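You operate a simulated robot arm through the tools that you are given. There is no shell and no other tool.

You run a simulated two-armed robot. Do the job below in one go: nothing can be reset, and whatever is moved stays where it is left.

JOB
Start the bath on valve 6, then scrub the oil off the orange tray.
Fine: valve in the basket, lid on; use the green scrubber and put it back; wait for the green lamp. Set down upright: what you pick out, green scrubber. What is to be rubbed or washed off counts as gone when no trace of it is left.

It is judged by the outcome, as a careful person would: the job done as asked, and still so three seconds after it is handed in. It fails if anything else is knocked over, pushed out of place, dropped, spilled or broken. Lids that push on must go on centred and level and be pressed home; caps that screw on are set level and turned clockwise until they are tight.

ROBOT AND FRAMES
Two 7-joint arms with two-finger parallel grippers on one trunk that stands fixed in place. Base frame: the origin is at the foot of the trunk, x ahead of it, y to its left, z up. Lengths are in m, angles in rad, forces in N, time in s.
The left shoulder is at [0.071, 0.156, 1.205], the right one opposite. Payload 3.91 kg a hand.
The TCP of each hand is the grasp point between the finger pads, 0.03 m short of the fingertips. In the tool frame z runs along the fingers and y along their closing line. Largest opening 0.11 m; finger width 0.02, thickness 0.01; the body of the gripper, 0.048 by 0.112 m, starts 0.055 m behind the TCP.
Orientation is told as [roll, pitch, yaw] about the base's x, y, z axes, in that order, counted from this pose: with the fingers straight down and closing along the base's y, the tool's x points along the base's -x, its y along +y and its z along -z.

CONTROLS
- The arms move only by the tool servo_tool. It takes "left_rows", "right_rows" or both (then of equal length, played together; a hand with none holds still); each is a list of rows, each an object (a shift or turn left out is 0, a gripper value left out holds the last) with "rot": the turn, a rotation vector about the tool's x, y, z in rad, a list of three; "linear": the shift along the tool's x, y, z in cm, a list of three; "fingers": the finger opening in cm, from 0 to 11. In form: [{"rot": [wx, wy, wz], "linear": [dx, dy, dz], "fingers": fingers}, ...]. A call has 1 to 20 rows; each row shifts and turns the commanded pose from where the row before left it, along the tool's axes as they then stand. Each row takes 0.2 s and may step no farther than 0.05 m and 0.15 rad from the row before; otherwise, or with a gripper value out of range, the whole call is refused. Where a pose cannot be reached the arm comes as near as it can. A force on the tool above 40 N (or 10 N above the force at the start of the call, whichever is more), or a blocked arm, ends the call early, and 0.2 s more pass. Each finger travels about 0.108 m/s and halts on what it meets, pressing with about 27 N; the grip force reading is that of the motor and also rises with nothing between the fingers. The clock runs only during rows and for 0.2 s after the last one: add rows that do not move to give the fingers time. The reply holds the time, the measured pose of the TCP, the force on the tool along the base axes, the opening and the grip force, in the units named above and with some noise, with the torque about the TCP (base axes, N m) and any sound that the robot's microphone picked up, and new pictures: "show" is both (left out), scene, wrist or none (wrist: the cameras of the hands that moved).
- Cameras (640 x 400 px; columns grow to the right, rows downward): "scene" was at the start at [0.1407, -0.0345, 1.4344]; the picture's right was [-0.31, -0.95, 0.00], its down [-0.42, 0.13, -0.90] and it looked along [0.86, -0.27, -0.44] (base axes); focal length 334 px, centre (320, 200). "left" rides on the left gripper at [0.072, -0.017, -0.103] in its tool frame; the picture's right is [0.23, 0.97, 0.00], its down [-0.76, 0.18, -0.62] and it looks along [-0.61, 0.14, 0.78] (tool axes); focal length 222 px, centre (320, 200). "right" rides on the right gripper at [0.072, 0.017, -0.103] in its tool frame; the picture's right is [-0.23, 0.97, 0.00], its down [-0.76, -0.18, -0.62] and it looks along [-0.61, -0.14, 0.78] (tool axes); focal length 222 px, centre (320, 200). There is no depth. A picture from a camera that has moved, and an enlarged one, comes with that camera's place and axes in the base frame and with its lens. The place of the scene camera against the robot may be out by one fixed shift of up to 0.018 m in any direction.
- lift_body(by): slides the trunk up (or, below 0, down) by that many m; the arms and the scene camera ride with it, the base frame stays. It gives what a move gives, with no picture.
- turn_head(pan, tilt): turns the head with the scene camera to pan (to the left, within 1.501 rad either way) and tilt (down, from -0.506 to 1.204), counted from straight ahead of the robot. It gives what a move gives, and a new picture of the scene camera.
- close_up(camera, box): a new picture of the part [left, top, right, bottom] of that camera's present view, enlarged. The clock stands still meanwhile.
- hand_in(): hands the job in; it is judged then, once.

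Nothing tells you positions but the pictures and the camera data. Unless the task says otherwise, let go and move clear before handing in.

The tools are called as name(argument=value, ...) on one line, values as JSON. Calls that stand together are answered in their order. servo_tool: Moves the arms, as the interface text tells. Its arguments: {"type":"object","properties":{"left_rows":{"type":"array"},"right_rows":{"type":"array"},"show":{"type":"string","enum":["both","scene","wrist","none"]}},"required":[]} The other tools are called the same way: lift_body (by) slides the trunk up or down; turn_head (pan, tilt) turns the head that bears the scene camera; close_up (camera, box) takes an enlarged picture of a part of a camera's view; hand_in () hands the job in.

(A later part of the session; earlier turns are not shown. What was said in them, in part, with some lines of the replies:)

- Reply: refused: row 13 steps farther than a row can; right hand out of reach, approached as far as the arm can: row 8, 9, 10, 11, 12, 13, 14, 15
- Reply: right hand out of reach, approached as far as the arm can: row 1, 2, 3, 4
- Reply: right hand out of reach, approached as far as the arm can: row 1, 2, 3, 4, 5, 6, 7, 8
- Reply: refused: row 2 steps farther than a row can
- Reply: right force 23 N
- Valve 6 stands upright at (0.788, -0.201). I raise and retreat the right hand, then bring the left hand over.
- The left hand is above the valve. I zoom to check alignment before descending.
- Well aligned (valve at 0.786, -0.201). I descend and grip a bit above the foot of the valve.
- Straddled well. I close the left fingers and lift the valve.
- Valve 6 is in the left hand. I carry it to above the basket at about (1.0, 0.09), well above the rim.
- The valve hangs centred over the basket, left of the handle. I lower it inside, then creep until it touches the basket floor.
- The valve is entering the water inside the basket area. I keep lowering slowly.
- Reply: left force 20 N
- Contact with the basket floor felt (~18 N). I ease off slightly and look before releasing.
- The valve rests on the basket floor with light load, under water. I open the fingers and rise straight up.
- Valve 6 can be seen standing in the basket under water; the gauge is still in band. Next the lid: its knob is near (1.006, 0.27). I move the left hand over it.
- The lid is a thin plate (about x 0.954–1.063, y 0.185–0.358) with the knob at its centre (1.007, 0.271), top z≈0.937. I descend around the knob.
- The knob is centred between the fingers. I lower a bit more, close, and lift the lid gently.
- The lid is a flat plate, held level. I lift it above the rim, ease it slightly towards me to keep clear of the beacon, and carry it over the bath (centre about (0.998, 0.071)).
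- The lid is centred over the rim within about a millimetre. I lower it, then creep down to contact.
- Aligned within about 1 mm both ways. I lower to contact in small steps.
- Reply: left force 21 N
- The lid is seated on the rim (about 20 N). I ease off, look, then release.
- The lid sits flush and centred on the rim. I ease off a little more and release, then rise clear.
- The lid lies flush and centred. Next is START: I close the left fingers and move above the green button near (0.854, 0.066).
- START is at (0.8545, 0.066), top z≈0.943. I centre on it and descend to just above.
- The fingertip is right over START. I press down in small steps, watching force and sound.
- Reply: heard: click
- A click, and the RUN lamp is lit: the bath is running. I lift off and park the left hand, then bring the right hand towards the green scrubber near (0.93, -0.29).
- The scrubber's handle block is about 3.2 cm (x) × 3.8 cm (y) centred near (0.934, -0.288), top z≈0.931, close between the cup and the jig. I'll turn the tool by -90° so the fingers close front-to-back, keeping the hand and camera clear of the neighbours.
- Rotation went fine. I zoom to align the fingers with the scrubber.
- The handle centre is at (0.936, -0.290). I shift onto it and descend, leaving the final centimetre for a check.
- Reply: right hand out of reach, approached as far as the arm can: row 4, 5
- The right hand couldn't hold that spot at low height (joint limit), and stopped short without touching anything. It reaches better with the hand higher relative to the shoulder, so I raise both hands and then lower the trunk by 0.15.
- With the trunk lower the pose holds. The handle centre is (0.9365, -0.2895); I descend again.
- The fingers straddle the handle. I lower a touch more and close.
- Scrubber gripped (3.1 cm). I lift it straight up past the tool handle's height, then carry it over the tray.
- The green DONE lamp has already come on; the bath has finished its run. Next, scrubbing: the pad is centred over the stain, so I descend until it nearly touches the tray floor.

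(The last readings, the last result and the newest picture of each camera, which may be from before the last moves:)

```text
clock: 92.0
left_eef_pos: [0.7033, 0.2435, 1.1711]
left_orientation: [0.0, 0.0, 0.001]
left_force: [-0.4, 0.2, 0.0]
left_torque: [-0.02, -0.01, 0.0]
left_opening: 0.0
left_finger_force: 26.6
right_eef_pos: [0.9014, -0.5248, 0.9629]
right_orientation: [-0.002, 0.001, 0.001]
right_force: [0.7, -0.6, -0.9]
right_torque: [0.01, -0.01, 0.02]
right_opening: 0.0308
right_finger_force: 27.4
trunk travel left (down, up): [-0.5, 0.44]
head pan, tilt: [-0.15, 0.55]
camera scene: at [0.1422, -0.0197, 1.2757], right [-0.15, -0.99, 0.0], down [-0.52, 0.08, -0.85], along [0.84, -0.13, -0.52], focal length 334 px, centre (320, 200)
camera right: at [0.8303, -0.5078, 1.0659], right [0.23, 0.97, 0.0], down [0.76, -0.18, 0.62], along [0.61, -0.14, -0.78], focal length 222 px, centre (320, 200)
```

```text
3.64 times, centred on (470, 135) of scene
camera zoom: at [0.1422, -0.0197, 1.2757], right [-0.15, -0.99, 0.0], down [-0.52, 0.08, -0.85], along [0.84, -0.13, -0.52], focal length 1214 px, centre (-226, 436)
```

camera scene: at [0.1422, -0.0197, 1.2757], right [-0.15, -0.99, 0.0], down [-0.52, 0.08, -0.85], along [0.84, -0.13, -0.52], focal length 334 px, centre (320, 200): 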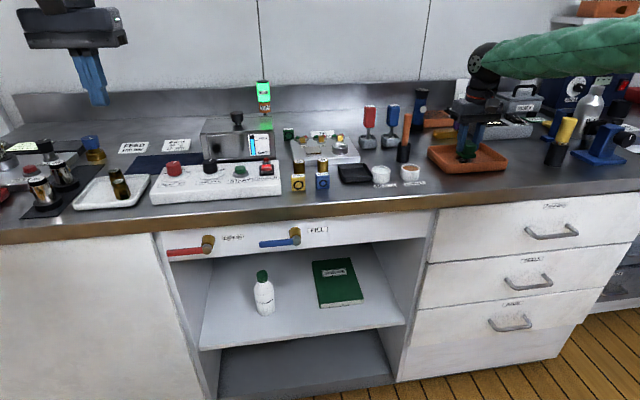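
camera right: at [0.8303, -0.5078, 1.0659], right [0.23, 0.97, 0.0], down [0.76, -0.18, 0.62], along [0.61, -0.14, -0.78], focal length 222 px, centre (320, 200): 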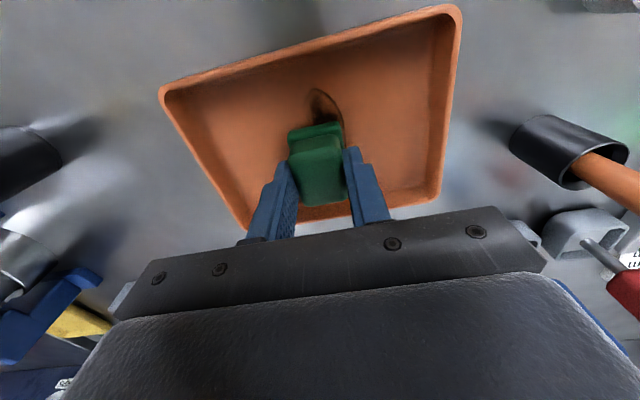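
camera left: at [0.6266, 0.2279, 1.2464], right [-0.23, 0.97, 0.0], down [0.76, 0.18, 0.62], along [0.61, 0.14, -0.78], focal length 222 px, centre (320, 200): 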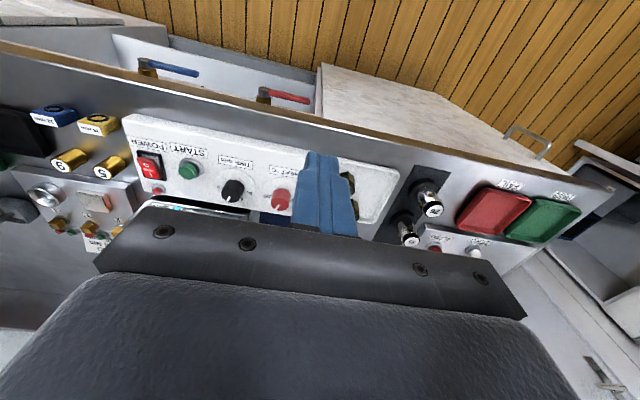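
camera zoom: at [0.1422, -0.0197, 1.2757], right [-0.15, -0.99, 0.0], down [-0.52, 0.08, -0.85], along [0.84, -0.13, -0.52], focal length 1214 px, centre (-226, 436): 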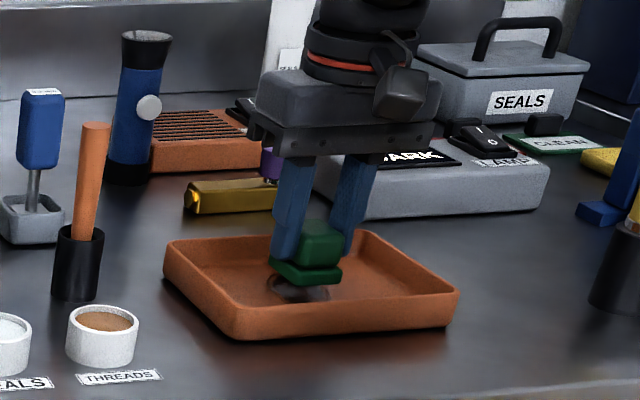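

The pad hovers about 1 cm above the stain. I creep down to light contact.

servo_tool(right_rows=[{"linear": [0, 0, 0.5]}, {"linear": [0, 0, 0.5]}, {"linear": [0, 0, 0]}], show="none")

servo_tool(right_rows=[{"linear": [0, 0, 0.2]}, {"linear": [0, 0, 0]}], show="none")

servo_tool(right_rows=[{"linear": [0, 0, 0.15]}, {"linear": [0, 0, 0]}], show="none")

```text
clock: 92.8
left_eef_pos: [0.7031, 0.2425, 1.1691]
left_orientation: [0.0, 0.0, 0.002]
left_force: [0.0, 0.4, -0.2]
left_torque: [0.0, 0.0, 0.03]
left_opening: 0.0002
left_finger_force: 27.5
right_eef_pos: [0.8998, -0.525, 0.9533]
right_orientation: [0.0, -0.003, 0.001]
right_force: [0.2, -0.2, -0.6]
right_torque: [-0.01, -0.02, 0.0]
right_opening: 0.0312
right_finger_force: 26.9
trunk travel left (down, up): [-0.5, 0.44]
head pan, tilt: [-0.15, 0.55]
```

```text
clock: 93.4
left_eef_pos: [0.7039, 0.2439, 1.1699]
left_orientation: [-0.001, 0.002, 0.002]
left_force: [0.0, 0.0, -0.6]
left_torque: [-0.01, 0.01, -0.02]
left_opening: 0.0001
left_finger_force: 26.8
right_eef_pos: [0.9004, -0.5265, 0.9518]
right_orientation: [0.0, 0.0, 0.001]
right_force: [0.1, 0.3, 0.3]
right_torque: [-0.01, 0.0, 0.03]
right_opening: 0.0309
right_finger_force: 26.9
trunk travel left (down, up): [-0.5, 0.44]
head pan, tilt: [-0.15, 0.55]
```

```text
clock: 94.0
left_eef_pos: [0.7038, 0.2427, 1.1709]
left_orientation: [-0.001, -0.002, 0.002]
left_force: [0.5, -0.2, -0.7]
left_torque: [0.02, 0.0, 0.01]
left_opening: 0.0
left_finger_force: 27.5
right_eef_pos: [0.9005, -0.5256, 0.9508]
right_orientation: [0.0, 0.001, 0.0]
right_force: [0.1, -0.3, -0.2]
right_torque: [-0.02, 0.03, 0.02]
right_opening: 0.031
right_finger_force: 27.5
trunk travel left (down, up): [-0.5, 0.44]
head pan, tilt: [-0.15, 0.55]
```

Not touching yet; I continue in fine steps.

servo_tool(right_rows=[{"linear": [0, 0, 0.15]}, {"linear": [0, 0, 0]}], show="none")

servo_tool(right_rows=[{"linear": [0, 0, 0.15]}, {"linear": [0, 0, 0]}], show="none")

servo_tool(right_rows=[{"linear": [0, 0, 0.15]}, {"linear": [0, 0, 0]}], show="none")

```text
clock: 94.6
left_eef_pos: [0.7028, 0.2434, 1.1715]
left_orientation: [0.001, 0.001, 0.002]
left_force: [0.0, -0.6, -0.7]
left_torque: [-0.05, -0.01, 0.02]
left_opening: 0.0002
left_finger_force: 27.8
right_eef_pos: [0.9018, -0.5261, 0.9492]
right_orientation: [0.0, 0.0, 0.001]
right_force: [0.6, -0.3, -1.3]
right_torque: [0.02, -0.01, 0.01]
right_opening: 0.0314
right_finger_force: 27.1
trunk travel left (down, up): [-0.5, 0.44]
head pan, tilt: [-0.15, 0.55]
```

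```text
clock: 95.2
left_eef_pos: [0.703, 0.2446, 1.1706]
left_orientation: [-0.001, -0.002, 0.002]
left_force: [-0.2, 0.0, -0.7]
left_torque: [0.0, 0.01, -0.01]
left_opening: 0.0
left_finger_force: 27.1
right_eef_pos: [0.9016, -0.5255, 0.949]
right_orientation: [0.0, -0.002, -0.001]
right_force: [1.1, -1.3, 5.4]
right_torque: [0.0, 0.08, 0.02]
right_opening: 0.031
right_finger_force: 27.2
trunk travel left (down, up): [-0.5, 0.44]
head pan, tilt: [-0.15, 0.55]
```

```text
clock: 95.8
left_eef_pos: [0.7021, 0.2446, 1.1709]
left_orientation: [0.0, -0.001, 0.002]
left_force: [-0.6, 0.4, 0.0]
left_torque: [-0.01, 0.02, 0.02]
left_opening: 0.0003
left_finger_force: 27.4
right_eef_pos: [0.9008, -0.5259, 0.9478]
right_orientation: [-0.002, -0.004, -0.003]
right_force: [2.7, -1.4, 14.8]
right_torque: [-0.06, 0.0, 0.03]
right_opening: 0.0306
right_finger_force: 26.8
trunk travel left (down, up): [-0.5, 0.44]
head pan, tilt: [-0.15, 0.55]
```

Contact at about 15 N. I ease slightly and rub back and forth along the stain's length, staying clear of the tray walls.

servo_tool(right_rows=[{"linear": [0, 0, -0.08]}, {"linear": [1.1, 0, 0]}, {"linear": [1.1, 0, 0]}, {"linear": [-1.1, 0, 0]}, {"linear": [-1.1, 0, 0]}, {"linear": [-1.1, 0, 0]}, {"linear": [-1.0, 0, 0]}, {"linear": [1.1, 0, 0]}, {"linear": [1.1, 0, 0]}, {"linear": [1.1, 0, 0]}, {"linear": [1.0, 0, 0]}, {"linear": [-1.1, 0, 0]}, {"linear": [-1.1, 0, 0]}, {"linear": [-1.1, 0, 0]}, {"linear": [-1.0, 0, 0]}, {"linear": [1.1, 0, 0]}, {"linear": [1.0, 0, 0]}], show="both")

close_up(camera="right", box=[160, 0, 480, 220])

```text
clock: 99.4
left_eef_pos: [0.7027, 0.2439, 1.1705]
left_orientation: [0.0, 0.001, 0.002]
left_force: [-0.4, 0.5, 0.2]
left_torque: [0.02, 0.01, 0.01]
left_opening: 0.0002
left_finger_force: 27.1
right_eef_pos: [0.8999, -0.5247, 0.9485]
right_orientation: [-0.002, -0.003, -0.001]
right_force: [2.9, -1.5, 15.7]
right_torque: [-0.02, -0.05, 0.03]
right_opening: 0.0309
right_finger_force: 26.8
trunk travel left (down, up): [-0.5, 0.44]
head pan, tilt: [-0.15, 0.55]
camera scene: at [0.1412, -0.0192, 1.2759], right [-0.15, -0.99, 0.0], down [-0.52, 0.08, -0.85], along [0.84, -0.13, -0.52], focal length 334 px, centre (320, 200)
camera right: at [0.8289, -0.5082, 1.0511], right [0.23, 0.97, 0.0], down [0.76, -0.18, 0.62], along [0.61, -0.14, -0.78], focal length 222 px, centre (320, 200)
```

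scene: 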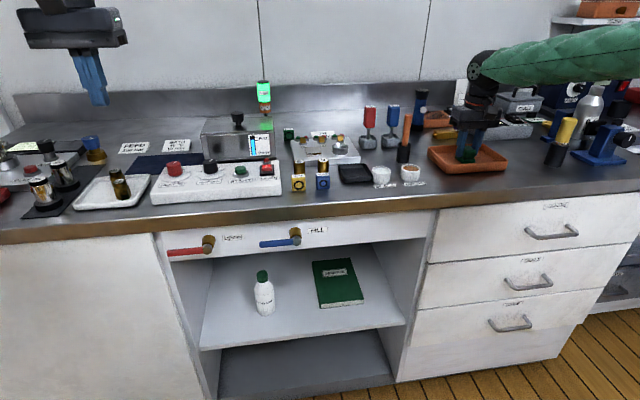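
right: 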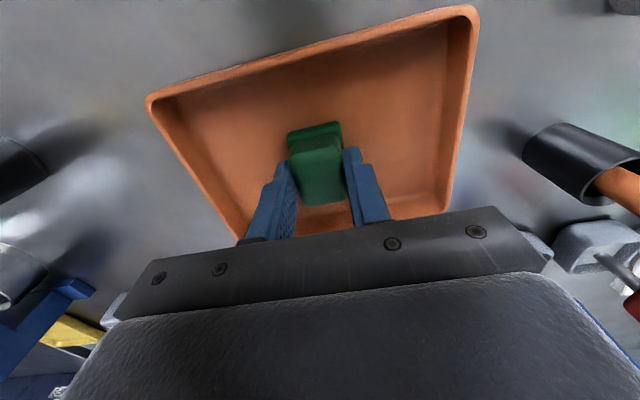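

```text
1.82 times, centred on (320, 110) of right
camera zoom: at [0.8289, -0.5082, 1.0511], right [0.23, 0.97, 0.0], down [0.76, -0.18, 0.62], along [0.61, -0.14, -0.78], focal length 404 px, centre (320, 364)
```

zoom: 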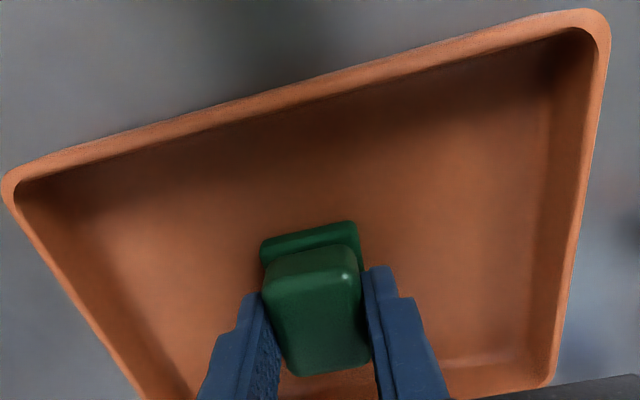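

The visible stain is already gone in front of the pad. I repeat strokes shifted 7 mm to each side to cover the edges.

servo_tool(right_rows=[{"linear": [0, -0.7, 0]}, {"linear": [1.1, 0, 0]}, {"linear": [1.1, 0, 0]}, {"linear": [-1.1, 0, 0]}, {"linear": [-1.1, 0, 0]}, {"linear": [-1.1, 0, 0]}, {"linear": [-1.0, 0, 0]}, {"linear": [1.1, 0, 0]}, {"linear": [1.1, 0, 0]}, {"linear": [1.1, 0, 0]}, {"linear": [1.0, 0, 0]}, {"linear": [-1.1, 0, 0]}, {"linear": [-1.1, 0, 0]}, {"linear": [-1.1, 0, 0]}, {"linear": [-1.0, 0, 0]}, {"linear": [1.1, 0, 0]}, {"linear": [1.0, 0, 0]}], show="none")

servo_tool(right_rows=[{"linear": [0, 1.4, 0]}, {"linear": [1.1, 0, 0]}, {"linear": [1.1, 0, 0]}, {"linear": [-1.1, 0, 0]}, {"linear": [-1.1, 0, 0]}, {"linear": [-1.1, 0, 0]}, {"linear": [-1.0, 0, 0]}, {"linear": [1.1, 0, 0]}, {"linear": [1.1, 0, 0]}, {"linear": [1.1, 0, 0]}, {"linear": [1.0, 0, 0]}, {"linear": [-1.1, 0, 0]}, {"linear": [-1.1, 0, 0]}, {"linear": [-1.1, 0, 0]}, {"linear": [-1.0, 0, 0]}, {"linear": [1.1, 0, 0]}, {"linear": [1.0, -0.7, 0]}], show="none")

servo_tool(right_rows=[{"linear": [0, 0, -1]}, {"linear": [0, 0, -4]}, {"linear": [0, 0, -4]}, {"linear": [0, 0, -4]}, {"linear": [0, 0, -2]}, {"linear": [0, 0, 0]}], show="both")

close_up(camera="right", box=[200, 0, 440, 180])

close_up(camera="scene", box=[410, 100, 530, 190])

```text
clock: 103.0
left_eef_pos: [0.7035, 0.2451, 1.1705]
left_orientation: [-0.001, 0.001, 0.003]
left_force: [-0.4, 0.9, 0.9]
left_torque: [0.02, -0.01, 0.0]
left_opening: 0.0
left_finger_force: 27.5
right_eef_pos: [0.9022, -0.5327, 0.9477]
right_orientation: [0.0, -0.001, -0.001]
right_force: [0.5, -1.3, 7.9]
right_torque: [-0.08, 0.01, 0.03]
right_opening: 0.0307
right_finger_force: 26.8
trunk travel left (down, up): [-0.5, 0.44]
head pan, tilt: [-0.15, 0.55]
```

```text
clock: 106.6
left_eef_pos: [0.7034, 0.2448, 1.1708]
left_orientation: [0.001, 0.0, 0.001]
left_force: [0.0, 0.7, 0.5]
left_torque: [0.01, -0.03, 0.01]
left_opening: 0.0001
left_finger_force: 26.9
right_eef_pos: [0.901, -0.5262, 0.9487]
right_orientation: [0.002, -0.003, -0.001]
right_force: [1.5, -0.6, 8.3]
right_torque: [-0.02, -0.05, 0.02]
right_opening: 0.0309
right_finger_force: 27.0
trunk travel left (down, up): [-0.5, 0.44]
head pan, tilt: [-0.15, 0.55]
```

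```text
clock: 108.0
left_eef_pos: [0.7036, 0.2442, 1.1701]
left_orientation: [-0.001, 0.001, 0.001]
left_force: [0.0, -0.7, 1.6]
left_torque: [0.02, 0.01, 0.04]
left_opening: 0.0
left_finger_force: 27.0
right_eef_pos: [0.8989, -0.5255, 1.099]
right_orientation: [0.0, 0.0, -0.003]
right_force: [-0.6, 0.5, -1.2]
right_torque: [0.0, 0.0, 0.02]
right_opening: 0.0309
right_finger_force: 27.1
trunk travel left (down, up): [-0.5, 0.44]
head pan, tilt: [-0.15, 0.55]
camera scene: at [0.1422, -0.0199, 1.2757], right [-0.15, -0.99, 0.0], down [-0.52, 0.08, -0.85], along [0.84, -0.13, -0.52], focal length 334 px, centre (320, 200)
camera right: at [0.8275, -0.5094, 1.2013], right [0.23, 0.97, 0.0], down [0.76, -0.18, 0.62], along [0.61, -0.14, -0.78], focal length 222 px, centre (320, 200)
```

scene: 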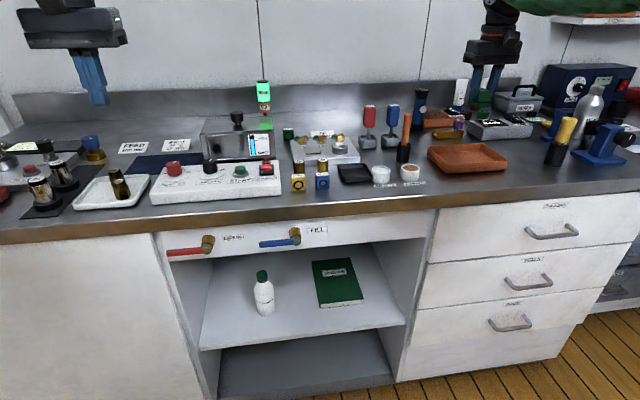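
right: 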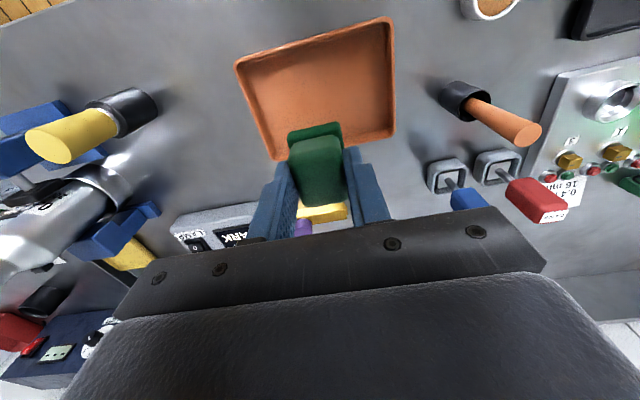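

```text
2.22 times, centred on (320, 90) of right
camera zoom: at [0.8275, -0.5094, 1.2013], right [0.23, 0.97, 0.0], down [0.76, -0.18, 0.62], along [0.61, -0.14, -0.78], focal length 494 px, centre (320, 444)
```

zoom: 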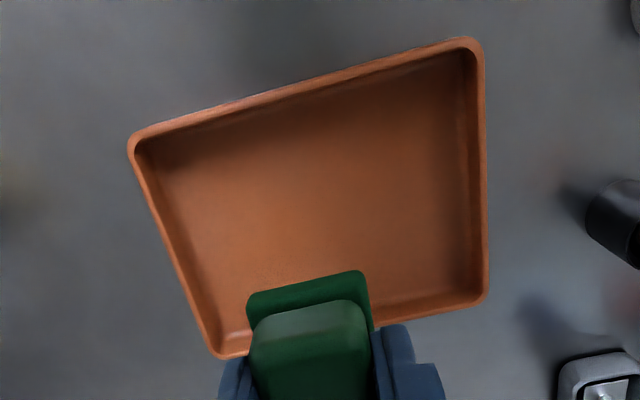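

```text
4.44 times, centred on (470, 145) of scene
camera zoom: at [0.1422, -0.0199, 1.2757], right [-0.15, -0.99, 0.0], down [-0.52, 0.08, -0.85], along [0.84, -0.13, -0.52], focal length 1484 px, centre (-347, 444)
```

zoom: 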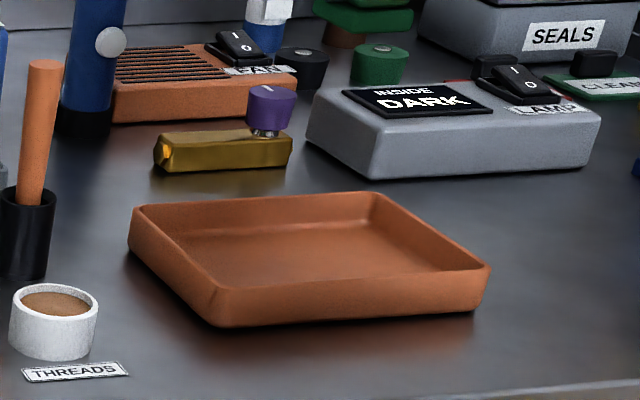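

The tray looks clean and hasn't moved. I zoom in to check for any leftover trace.

close_up(camera="right", box=[270, 50, 370, 140])

close_up(camera="scene", box=[440, 140, 500, 175])

```text
4.44 times, centred on (320, 95) of right
camera zoom: at [0.8275, -0.5094, 1.2013], right [0.23, 0.97, 0.0], down [0.76, -0.18, 0.62], along [0.61, -0.14, -0.78], focal length 987 px, centre (320, 667)
```

zoom: 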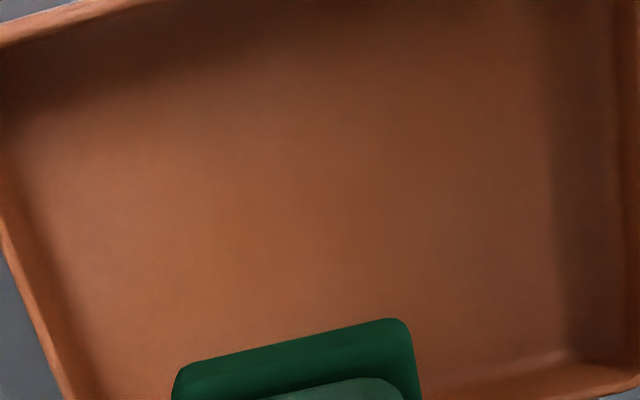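

```text
10.67 times, centred on (470, 158) of scene
camera zoom: at [0.1422, -0.0199, 1.2757], right [-0.15, -0.99, 0.0], down [-0.52, 0.08, -0.85], along [0.84, -0.13, -0.52], focal length 3561 px, centre (-1280, 653)
```

zoom: 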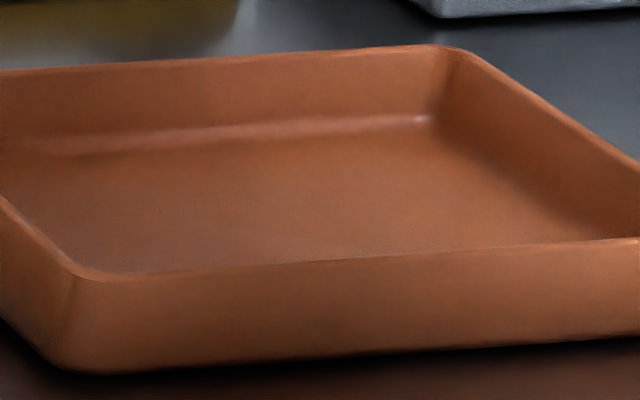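

No trace seen so far. I turn the tool back to -90° and move partway home, using the new viewpoint to inspect the tray again.

servo_tool(right_rows=[{"rot": [0, 0, 0.1428]}, {"rot": [0, 0, 0.1428]}, {"rot": [0, 0, 0.1428]}, {"rot": [0, 0, 0.1428]}, {"rot": [0, 0, 0.1428]}, {"rot": [0, 0, 0.1428]}, {"rot": [0, 0, 0.1428]}, {"rot": [0, 0, 0.1428]}, {"rot": [0, 0, 0.1428]}, {"rot": [0, 0, 0.1428]}, {"rot": [0, 0, 0.1428]}, {"linear": [3.9, 0.6, 0]}, {"linear": [3.9, 0.6, 0]}, {"linear": [0, 0, 0]}], show="wrist")

close_up(camera="right", box=[220, 40, 440, 220])

```text
clock: 111.0
left_eef_pos: [0.7029, 0.2427, 1.1715]
left_orientation: [0.0, 0.0, 0.001]
left_force: [-0.6, 0.6, 0.5]
left_torque: [0.01, 0.0, -0.02]
left_opening: 0.0001
left_finger_force: 27.1
right_eef_pos: [0.9145, -0.4492, 1.0963]
right_orientation: [0.001, 0.002, -1.573]
right_force: [-0.5, 0.4, -0.1]
right_torque: [0.02, 0.01, -0.03]
right_opening: 0.0309
right_finger_force: 27.2
trunk travel left (down, up): [-0.5, 0.44]
head pan, tilt: [-0.15, 0.55]
camera right: at [0.9328, -0.3761, 1.2], right [0.97, -0.23, 0.0], down [-0.18, -0.76, 0.62], along [-0.14, -0.61, -0.78], focal length 222 px, centre (320, 200)
```

right: 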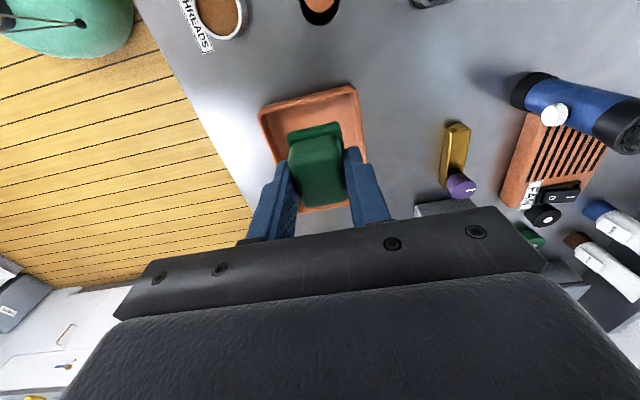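

```text
2.22 times, centred on (330, 130) of right
camera zoom: at [0.9328, -0.3761, 1.2], right [0.97, -0.23, 0.0], down [-0.18, -0.76, 0.62], along [-0.14, -0.61, -0.78], focal length 494 px, centre (298, 356)
```

zoom: 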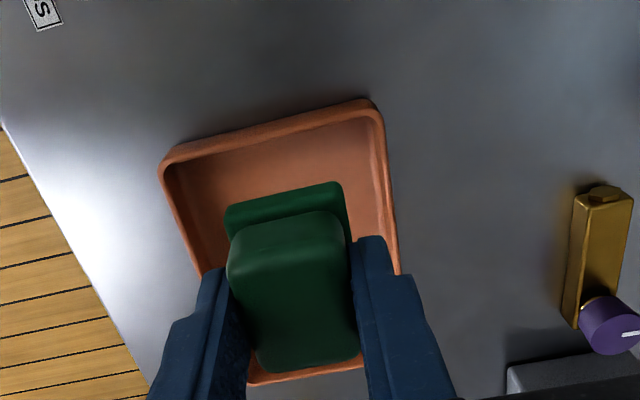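

The scrubber blocks this view, but the two earlier views together covered the whole floor and it was clean. I continue home over the scrubber's spot at (0.936, -0.290).

servo_tool(right_rows=[{"linear": [3.97, 0.55, 0]}, {"linear": [3.97, 0.55, 0]}, {"linear": [3.97, 0.55, 0]}, {"linear": [3.97, 0.55, 0]}, {"linear": [0, 0, 0]}], show="both")

close_up(camera="scene", box=[410, 110, 530, 190])

```text
clock: 112.2
left_eef_pos: [0.7026, 0.2418, 1.1701]
left_orientation: [0.001, 0.0, 0.0]
left_force: [-0.5, 0.0, 0.7]
left_torque: [-0.01, 0.0, -0.01]
left_opening: 0.0001
left_finger_force: 27.3
right_eef_pos: [0.9364, -0.2913, 1.0984]
right_orientation: [0.002, 0.0, -1.572]
right_force: [-0.9, -0.3, -0.1]
right_torque: [0.02, -0.02, -0.03]
right_opening: 0.0312
right_finger_force: 26.3
trunk travel left (down, up): [-0.5, 0.44]
head pan, tilt: [-0.15, 0.55]
camera scene: at [0.1414, -0.0201, 1.2759], right [-0.15, -0.99, 0.0], down [-0.52, 0.08, -0.85], along [0.84, -0.13, -0.52], focal length 334 px, centre (320, 200)
camera right: at [0.9548, -0.2176, 1.2021], right [0.97, -0.23, 0.0], down [-0.18, -0.76, 0.62], along [-0.14, -0.61, -0.78], focal length 222 px, centre (320, 200)
```

scene: 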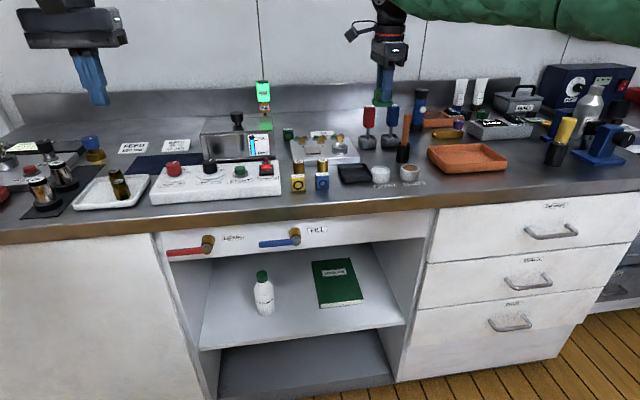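
right: 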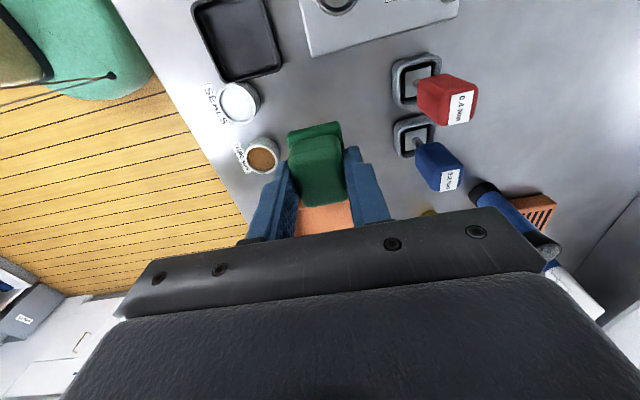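

```text
5.00 times, centred on (470, 150) of scene
camera zoom: at [0.1414, -0.0201, 1.2759], right [-0.15, -0.99, 0.0], down [-0.52, 0.08, -0.85], along [0.84, -0.13, -0.52], focal length 1669 px, centre (-430, 450)
```

zoom: 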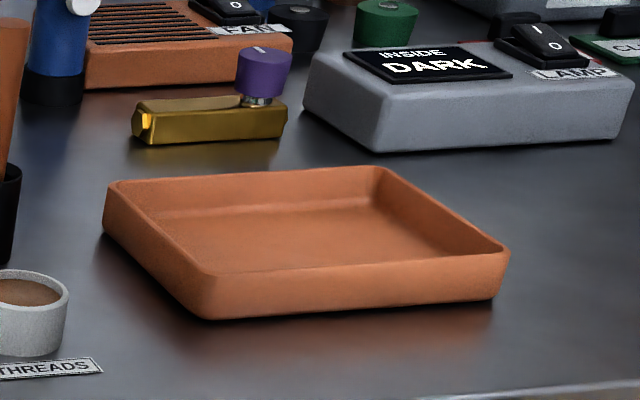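

Before setting the scrubber down, I raise the trunk briefly so the head camera can look steeply into the tray for any remaining trace.

lift_body(by=0.25)

turn_head(pan=-0.6, tilt=0.7)

```text
clock: 114.8
left_eef_pos: [0.7038, 0.2444, 1.4199]
left_orientation: [0.0, 0.001, 0.003]
left_force: [0.8, 0.7, 0.9]
left_torque: [-0.03, -0.01, 0.02]
left_opening: 0.0
left_finger_force: 26.3
right_eef_pos: [0.938, -0.2903, 1.3478]
right_orientation: [0.0, 0.001, -1.571]
right_force: [0.2, 0.4, 0.0]
right_torque: [0.03, -0.03, 0.01]
right_opening: 0.031
right_finger_force: 26.5
trunk travel left (down, up): [-0.75, 0.19]
head pan, tilt: [-0.15, 0.55]
```

```text
clock: 115.7
left_eef_pos: [0.704, 0.2441, 1.4201]
left_orientation: [0.0, 0.0, 0.002]
left_force: [-0.2, 0.3, -0.2]
left_torque: [0.01, 0.01, -0.02]
left_opening: 0.0003
left_finger_force: 27.4
right_eef_pos: [0.9385, -0.2902, 1.3479]
right_orientation: [0.001, 0.0, -1.571]
right_force: [0.3, -0.7, 0.5]
right_torque: [0.04, 0.0, 0.0]
right_opening: 0.031
right_finger_force: 27.2
trunk travel left (down, up): [-0.75, 0.19]
head pan, tilt: [-0.6, 0.7]
camera scene: at [0.1237, -0.0542, 1.5126], right [-0.56, -0.83, 0.0], down [-0.53, 0.36, -0.76], along [0.63, -0.43, -0.64], focal length 334 px, centre (320, 200)
```

scene: 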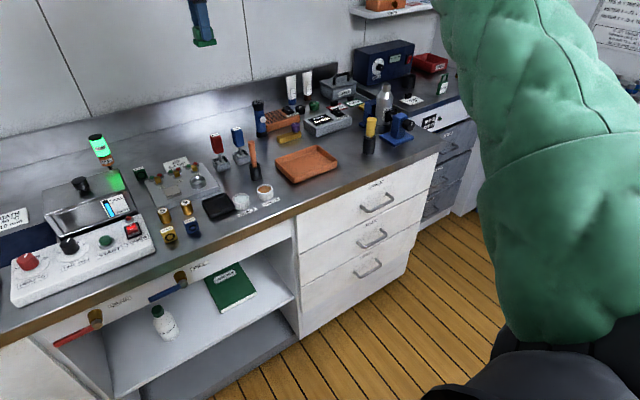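

close_up(camera="scene", box=[270, 140, 345, 190])

close_up(camera="scene", box=[180, 0, 230, 55])

```text
8.00 times, centred on (308, 165) of scene
camera zoom: at [0.1237, -0.0542, 1.5126], right [-0.56, -0.83, 0.0], down [-0.53, 0.36, -0.76], along [0.63, -0.43, -0.64], focal length 2671 px, centre (420, 480)
```

zoom: 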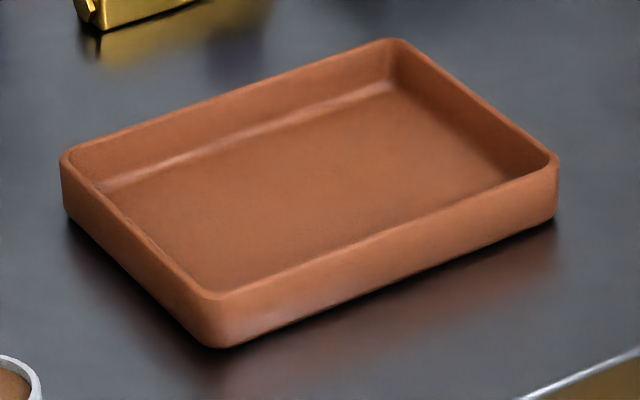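

```text
7.27 times, centred on (205, 28) of scene
camera zoom: at [0.1237, -0.0542, 1.5126], right [-0.56, -0.83, 0.0], down [-0.53, 0.36, -0.76], along [0.63, -0.43, -0.64], focal length 2428 px, centre (1156, 1454)
```

zoom: 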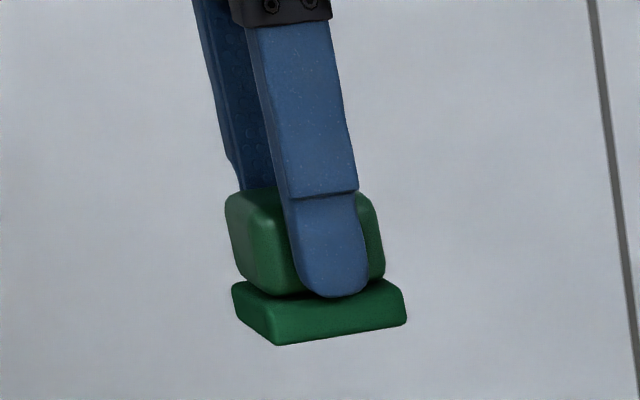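

The tray is clean all over and the scrubber is level in the grip. I lower the trunk again and set the scrubber down on its original spot.

lift_body(by=-0.25)

turn_head(pan=-0.3, tilt=0.5)

servo_tool(right_rows=[{"linear": [0, 0, 4]}, {"linear": [0, 0, 4]}, {"linear": [0, 0, 3]}, {"linear": [0, 0, 2]}, {"linear": [0, 0, 0]}], show="both")

close_up(camera="right", box=[220, 60, 420, 210])

```text
clock: 118.3
left_eef_pos: [0.7022, 0.2431, 1.1698]
left_orientation: [0.0, 0.0, 0.0]
left_force: [1.0, -0.2, -0.1]
left_torque: [0.0, -0.01, 0.01]
left_opening: 0.0
left_finger_force: 26.9
right_eef_pos: [0.9375, -0.2896, 1.0985]
right_orientation: [0.002, 0.001, -1.569]
right_force: [0.1, -0.1, -0.2]
right_torque: [-0.01, 0.04, -0.03]
right_opening: 0.0309
right_finger_force: 26.9
trunk travel left (down, up): [-0.5, 0.44]
head pan, tilt: [-0.6, 0.7]
```

```text
clock: 119.1
left_eef_pos: [0.7026, 0.2439, 1.1702]
left_orientation: [0.0, 0.0, 0.002]
left_force: [-0.7, -0.2, -0.3]
left_torque: [0.01, 0.0, 0.02]
left_opening: 0.0
left_finger_force: 26.7
right_eef_pos: [0.9388, -0.2903, 1.098]
right_orientation: [0.0, -0.001, -1.569]
right_force: [-0.6, -0.3, 0.7]
right_torque: [0.02, 0.02, 0.02]
right_opening: 0.0312
right_finger_force: 26.9
trunk travel left (down, up): [-0.5, 0.44]
head pan, tilt: [-0.3, 0.499]
camera scene: at [0.1404, -0.0333, 1.2802], right [-0.3, -0.96, 0.0], down [-0.46, 0.14, -0.88], along [0.84, -0.26, -0.48], focal length 334 px, centre (320, 200)
```

scene: 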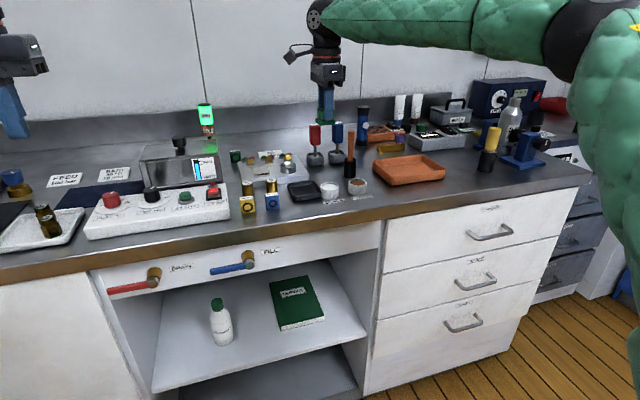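

```text
clock: 120.3
left_eef_pos: [0.7041, 0.2445, 1.1711]
left_orientation: [0.0, 0.0, 0.002]
left_force: [-0.3, 1.0, -0.5]
left_torque: [0.02, 0.0, 0.04]
left_opening: 0.0
left_finger_force: 27.3
right_eef_pos: [0.9379, -0.2899, 0.9674]
right_orientation: [0.003, 0.0, -1.571]
right_force: [0.6, -0.3, 0.3]
right_torque: [0.01, -0.02, 0.0]
right_opening: 0.031
right_finger_force: 27.0
trunk travel left (down, up): [-0.5, 0.44]
head pan, tilt: [-0.3, 0.499]
camera scene: at [0.1401, -0.0331, 1.2804], right [-0.3, -0.96, 0.0], down [-0.46, 0.14, -0.88], along [0.84, -0.26, -0.48], focal length 334 px, centre (320, 200)
camera right: at [0.9566, -0.2173, 1.071], right [0.97, -0.23, 0.0], down [-0.18, -0.76, 0.62], along [-0.14, -0.61, -0.78], focal length 222 px, centre (320, 200)
```

scene: 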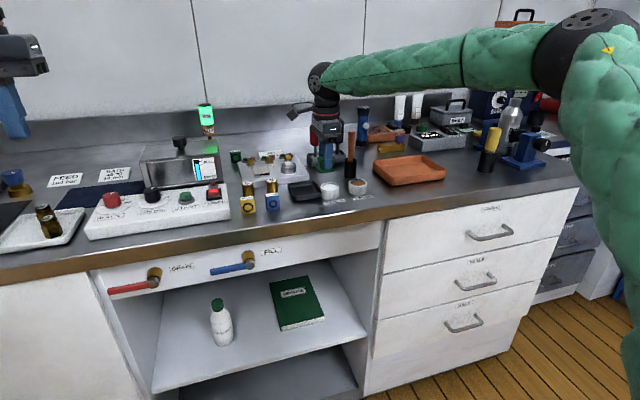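
right: 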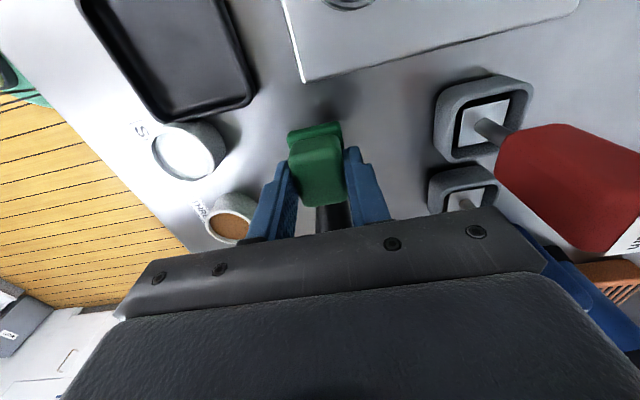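

```text
2.67 times, centred on (320, 135) of right
camera zoom: at [0.9566, -0.2173, 1.071], right [0.97, -0.23, 0.0], down [-0.18, -0.76, 0.62], along [-0.14, -0.61, -0.78], focal length 592 px, centre (320, 373)
```

zoom: 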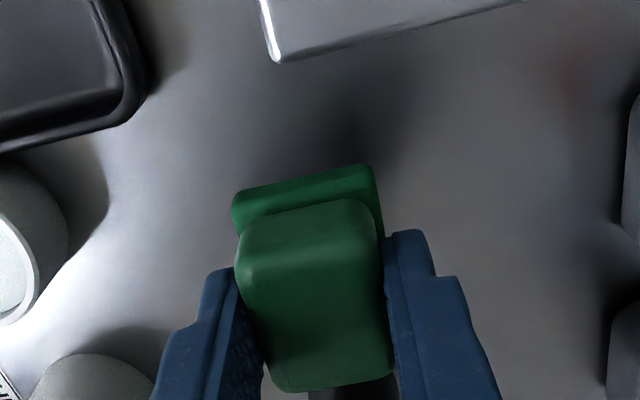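

Right over the home spot. I lower to the bench and feel for contact.

servo_tool(right_rows=[{"linear": [0, -0.1, 1]}, {"linear": [0, 0, 0.8]}, {"linear": [0, 0, 0]}], show="none")

servo_tool(right_rows=[{"linear": [0, 0, 0.2]}, {"linear": [0, 0, 0]}], show="none")

servo_tool(right_rows=[{"linear": [0, 0, 0.2]}, {"linear": [0, 0, 0]}], show="none")

```text
clock: 121.1
left_eef_pos: [0.7038, 0.2433, 1.1696]
left_orientation: [0.001, 0.0, 0.004]
left_force: [0.6, 1.0, 0.0]
left_torque: [0.0, 0.01, 0.01]
left_opening: 0.0003
left_finger_force: 26.8
right_eef_pos: [0.937, -0.2891, 0.9502]
right_orientation: [0.002, 0.001, -1.57]
right_force: [0.9, -0.5, -0.7]
right_torque: [-0.03, 0.0, 0.04]
right_opening: 0.0309
right_finger_force: 27.2
trunk travel left (down, up): [-0.5, 0.44]
head pan, tilt: [-0.3, 0.499]
```

```text
clock: 121.7
left_eef_pos: [0.704, 0.2441, 1.1706]
left_orientation: [-0.001, 0.0, 0.002]
left_force: [-0.3, -0.2, 0.3]
left_torque: [0.01, 0.0, 0.01]
left_opening: 0.0
left_finger_force: 27.6
right_eef_pos: [0.9387, -0.2898, 0.9482]
right_orientation: [0.0, 0.0, -1.569]
right_force: [0.5, -0.4, -0.2]
right_torque: [0.05, 0.0, -0.01]
right_opening: 0.031
right_finger_force: 26.9
trunk travel left (down, up): [-0.5, 0.44]
head pan, tilt: [-0.3, 0.499]
```

```text
clock: 122.3
left_eef_pos: [0.7041, 0.2437, 1.1707]
left_orientation: [-0.001, -0.001, 0.002]
left_force: [-0.5, 0.0, 0.6]
left_torque: [0.01, 0.01, -0.02]
left_opening: 0.0001
left_finger_force: 26.7
right_eef_pos: [0.9373, -0.2882, 0.9471]
right_orientation: [-0.001, -0.001, -1.571]
right_force: [0.1, -0.4, -1.2]
right_torque: [-0.03, 0.02, 0.01]
right_opening: 0.031
right_finger_force: 27.3
trunk travel left (down, up): [-0.5, 0.44]
head pan, tilt: [-0.3, 0.499]
```

servo_tool(right_rows=[{"linear": [0, 0, 0.2]}, {"linear": [0, 0, 0]}], show="none")

servo_tool(right_rows=[{"linear": [0, 0, 0.15]}, {"linear": [0, 0, 0]}], show="none")

```text
clock: 122.9
left_eef_pos: [0.7039, 0.2449, 1.1693]
left_orientation: [0.0, 0.0, 0.001]
left_force: [1.2, 0.4, 0.0]
left_torque: [0.0, 0.0, -0.02]
left_opening: 0.0
left_finger_force: 26.8
right_eef_pos: [0.9363, -0.2885, 0.944]
right_orientation: [0.001, 0.0, -1.57]
right_force: [0.7, 0.0, -0.5]
right_torque: [0.06, 0.02, 0.0]
right_opening: 0.0309
right_finger_force: 27.3
trunk travel left (down, up): [-0.5, 0.44]
head pan, tilt: [-0.3, 0.499]
```

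```text
clock: 123.5
left_eef_pos: [0.7028, 0.2441, 1.1707]
left_orientation: [0.0, 0.0, 0.003]
left_force: [0.5, -0.6, -0.4]
left_torque: [-0.03, -0.01, 0.01]
left_opening: 0.0
left_finger_force: 26.1
right_eef_pos: [0.9366, -0.2901, 0.9428]
right_orientation: [0.002, 0.0, -1.57]
right_force: [0.8, 0.9, 3.9]
right_torque: [-0.08, -0.01, 0.01]
right_opening: 0.0311
right_finger_force: 27.0
trunk travel left (down, up): [-0.5, 0.44]
head pan, tilt: [-0.3, 0.499]
```

Light contact (4 N). I open the fingers and rise straight up.

servo_tool(right_rows=[{"linear": [0, 0, 0], "fingers": 6}, {"linear": [0, 0, 0]}, {"linear": [0, 0, 0]}, {"linear": [0, 0, -2]}, {"linear": [0, 0, -4]}, {"linear": [0, 0, -4]}, {"linear": [0, 0, -4]}, {"linear": [0, 0, -3]}, {"linear": [0, 0, 0]}], show="both")

close_up(camera="right", box=[240, 20, 400, 140])

close_up(camera="scene", box=[290, 110, 390, 210])

```text
clock: 125.5
left_eef_pos: [0.7035, 0.243, 1.1707]
left_orientation: [0.001, 0.0, 0.001]
left_force: [0.0, -0.1, 0.2]
left_torque: [-0.02, -0.02, 0.01]
left_opening: 0.0
left_finger_force: 26.8
right_eef_pos: [0.9365, -0.287, 1.1118]
right_orientation: [0.0, 0.0, -1.571]
right_force: [-0.2, 0.1, 0.4]
right_torque: [-0.04, 0.03, -0.01]
right_opening: 0.0601
right_finger_force: 0.0
trunk travel left (down, up): [-0.5, 0.44]
head pan, tilt: [-0.3, 0.499]
camera scene: at [0.1405, -0.0332, 1.2803], right [-0.3, -0.96, 0.0], down [-0.46, 0.14, -0.88], along [0.84, -0.26, -0.48], focal length 334 px, centre (320, 200)
camera right: at [0.9544, -0.2148, 1.2149], right [0.97, -0.23, 0.0], down [-0.18, -0.76, 0.62], along [-0.14, -0.61, -0.78], focal length 222 px, centre (320, 200)
```

scene: 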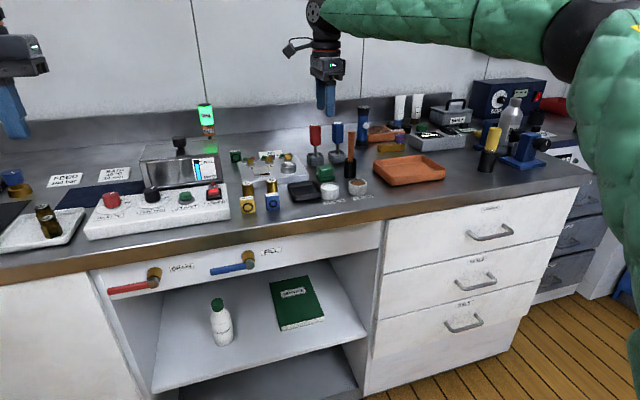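
right: 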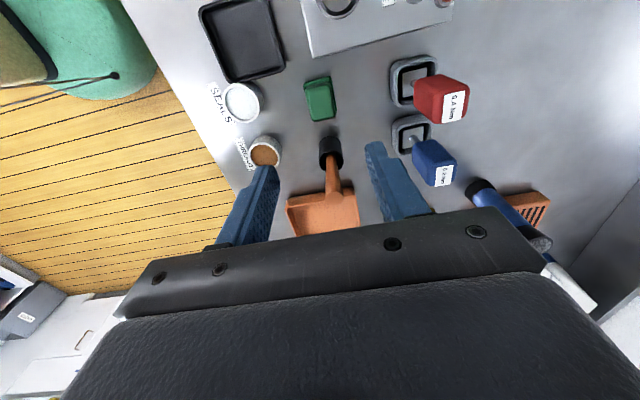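

```text
3.33 times, centred on (320, 80) of right
camera zoom: at [0.9544, -0.2148, 1.2149], right [0.97, -0.23, 0.0], down [-0.18, -0.76, 0.62], along [-0.14, -0.61, -0.78], focal length 740 px, centre (320, 600)
```

zoom: 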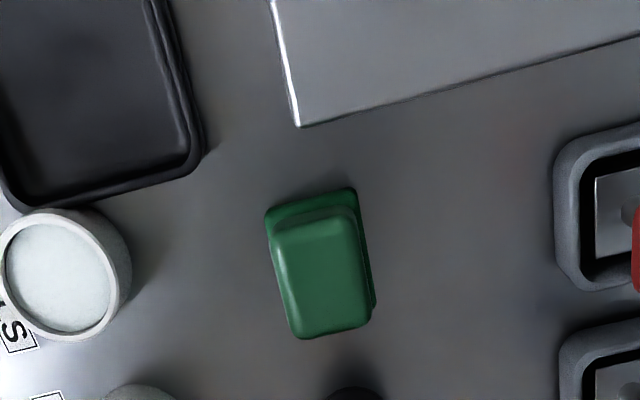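

```text
4.00 times, centred on (340, 160) of scene
camera zoom: at [0.1405, -0.0332, 1.2803], right [-0.3, -0.96, 0.0], down [-0.46, 0.14, -0.88], along [0.84, -0.26, -0.48], focal length 1336 px, centre (240, 360)
```

zoom: 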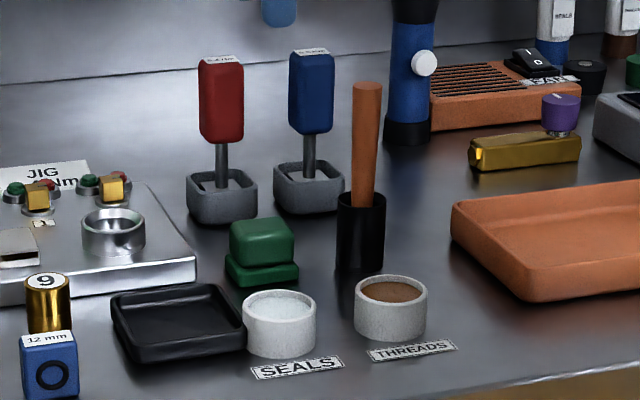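

The scrubber stands back on its spot. I turn the right hand back and take one unobstructed look over the tray.

servo_tool(right_rows=[{"linear": [0, 0, -2]}, {"rot": [0, 0, -0.1428]}, {"rot": [0, 0, -0.1428]}, {"rot": [0, 0, -0.1428]}, {"rot": [0, 0, -0.1428]}, {"rot": [0, 0, -0.1428]}, {"rot": [0, 0, -0.1428]}, {"rot": [0, 0, -0.1428]}, {"rot": [0, 0, -0.1428]}, {"rot": [0, 0, -0.1428]}, {"rot": [0, 0, -0.1428]}, {"rot": [0, 0, -0.1428]}, {"linear": [0.5, -4, 0]}, {"linear": [0.6, -4, 0]}, {"linear": [0.6, -4, 0]}, {"linear": [0.6, -4, 0]}, {"linear": [0.6, -4, 0]}, {"linear": [0.6, -4, 0]}, {"linear": [0, 0, 0]}], show="both")

close_up(camera="right", box=[220, 0, 420, 160])

```text
clock: 129.5
left_eef_pos: [0.7026, 0.2455, 1.1703]
left_orientation: [0.0, 0.002, 0.001]
left_force: [-0.8, 0.7, 0.4]
left_torque: [0.01, 0.0, -0.03]
left_opening: 0.0
left_finger_force: 27.9
right_eef_pos: [0.9025, -0.5281, 1.1339]
right_orientation: [0.002, 0.001, 0.0]
right_force: [-0.7, 0.1, 0.1]
right_torque: [-0.02, 0.01, 0.0]
right_opening: 0.0602
right_finger_force: 0.0
trunk travel left (down, up): [-0.5, 0.44]
head pan, tilt: [-0.3, 0.499]
camera scene: at [0.1406, -0.0324, 1.2803], right [-0.3, -0.96, 0.0], down [-0.46, 0.14, -0.88], along [0.84, -0.26, -0.48], focal length 334 px, centre (320, 200)
camera right: at [0.8313, -0.5107, 1.2364], right [0.23, 0.97, 0.0], down [0.76, -0.18, 0.62], along [0.61, -0.14, -0.78], focal length 222 px, centre (320, 200)
```

scene: 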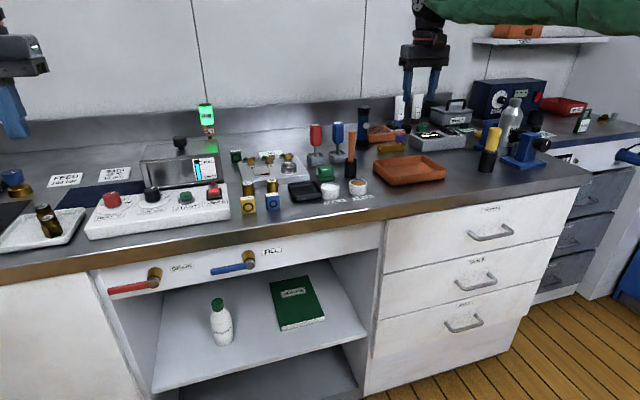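
right: 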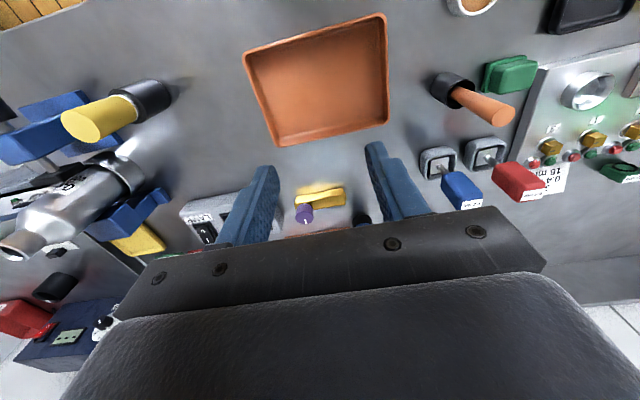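

```text
2.50 times, centred on (320, 80) of right
camera zoom: at [0.8313, -0.5107, 1.2364], right [0.23, 0.97, 0.0], down [0.76, -0.18, 0.62], along [0.61, -0.14, -0.78], focal length 555 px, centre (320, 500)
```

zoom: 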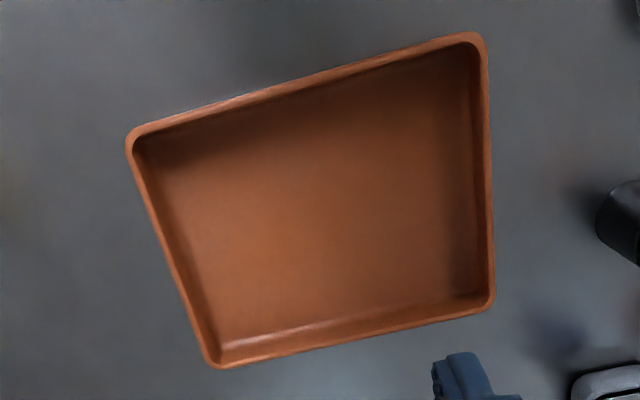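

The tray is spotless and in place. I check the bath, lamp and lid, and the bench spot where the valve stood briefly.

close_up(camera="scene", box=[130, 90, 250, 210])

close_up(camera="scene", box=[250, 150, 380, 230])

close_up(camera="scene", box=[0, 150, 240, 280])

```text
3.33 times, centred on (190, 150) of scene
camera zoom: at [0.1406, -0.0324, 1.2803], right [-0.3, -0.96, 0.0], down [-0.46, 0.14, -0.88], along [0.84, -0.26, -0.48], focal length 1113 px, centre (753, 367)
```

zoom: 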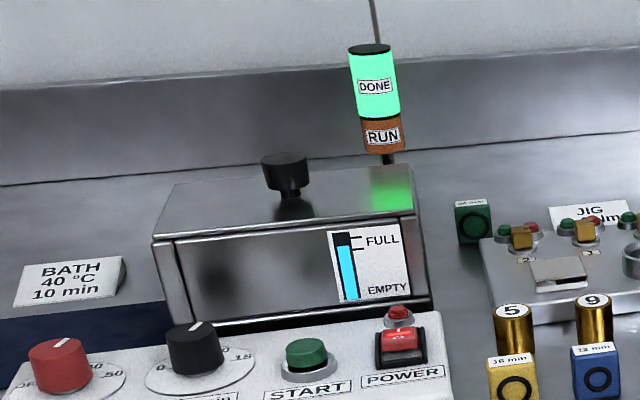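

```text
4.92 times, centred on (315, 190) of scene
camera zoom: at [0.1406, -0.0324, 1.2803], right [-0.3, -0.96, 0.0], down [-0.46, 0.14, -0.88], along [0.84, -0.26, -0.48], focal length 1644 px, centre (345, 249)
```

zoom: 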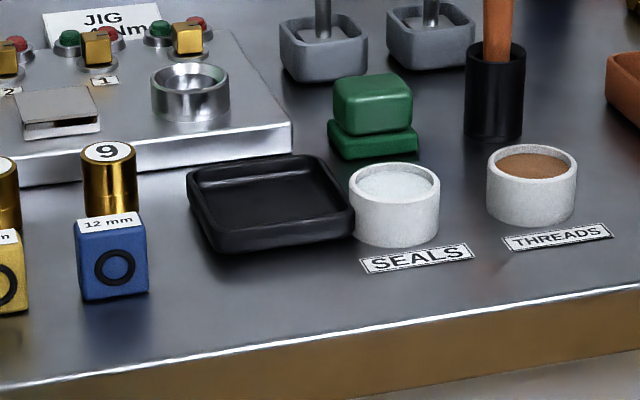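

```text
2.67 times, centred on (120, 215) of scene
camera zoom: at [0.1406, -0.0324, 1.2803], right [-0.3, -0.96, 0.0], down [-0.46, 0.14, -0.88], along [0.84, -0.26, -0.48], focal length 890 px, centre (853, 160)
```

zoom: 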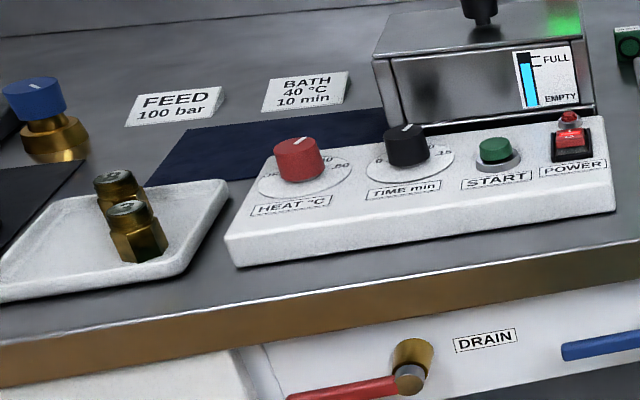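

DONE is lit green, the lid sits level, the scrubber is back, the tray and bench are clean. I withdraw the right hand from over the bench and then hand in.

servo_tool(right_rows=[{"linear": [3, 0.5, -2]}, {"linear": [4, 0.5, -2]}, {"linear": [4, 0.5, -2]}, {"linear": [4, 0.5, -1]}, {"linear": [4, 0.5, 0]}, {"linear": [4, 0.5, 0]}, {"linear": [0, 0, 0]}], left_rows=[{"linear": [1, 0, -1]}, {"linear": [1, 0, -1]}, {"linear": [1, 0, -1]}, {"linear": [1, 0, 0]}, {"linear": [1, 0, 0]}, {"linear": [0, 0, 0]}, {"linear": [0, 0, 0]}], show="scene")

```text
clock: 131.1
left_eef_pos: [0.6538, 0.2437, 1.2006]
left_orientation: [0.001, 0.001, 0.002]
left_force: [0.1, 1.0, -0.9]
left_torque: [-0.04, 0.01, 0.0]
left_opening: 0.0001
left_finger_force: 26.5
right_eef_pos: [0.6713, -0.4987, 1.2024]
right_orientation: [0.0, 0.001, 0.002]
right_force: [0.1, 0.2, -0.4]
right_torque: [0.02, 0.0, 0.01]
right_opening: 0.0601
right_finger_force: 0.1
trunk travel left (down, up): [-0.5, 0.44]
head pan, tilt: [-0.3, 0.499]
camera scene: at [0.1413, -0.033, 1.2801], right [-0.3, -0.96, 0.0], down [-0.46, 0.14, -0.88], along [0.84, -0.26, -0.48], focal length 334 px, centre (320, 200)
```

scene: 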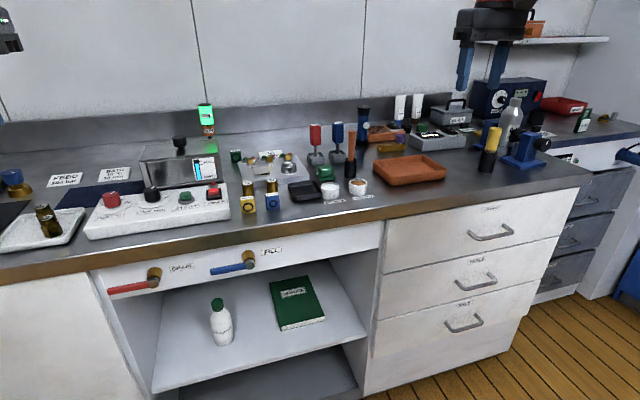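

Both hands are clear, the green DONE lamp is lit, valve 6 is in the basket under the lid, the tray is clean and the green scrubber is back in its place. I hand the job in.

hand_in()

```text
The job is handed in.
```

The job is done and handed in. Valve 6 stands upright in the bath basket with the lid on, the bath has run, and the orange tray is scrubbed clean.

- **Bath:** The dials were already at 40 °C and 10 min, the power was on and the gauge was in the full band, so I left them as they were. I pressed START, the RUN lamp lit, and the green DONE lamp came on about 15 s later and was still lit when I handed in.
- **Lid:** It is a flat plate that rests on the rim. I centred it by the cameras to within about 1 mm and pressed it down with about 20 N.
- **Tray:** I rubbed the stain in three overlapping passes. I then checked it with the right wrist camera and the head camera and saw no oil left. The tray has not moved.
- **Scrubber:** The green scrubber is upright, back on the spot I took it from.

Neither arm could do the whole carry alone. I stood the valve upright on the bench in front of the black dish for a few seconds and passed it from the right hand to the left. A later look showed no oil mark there. I saw nothing else moved or knocked over.
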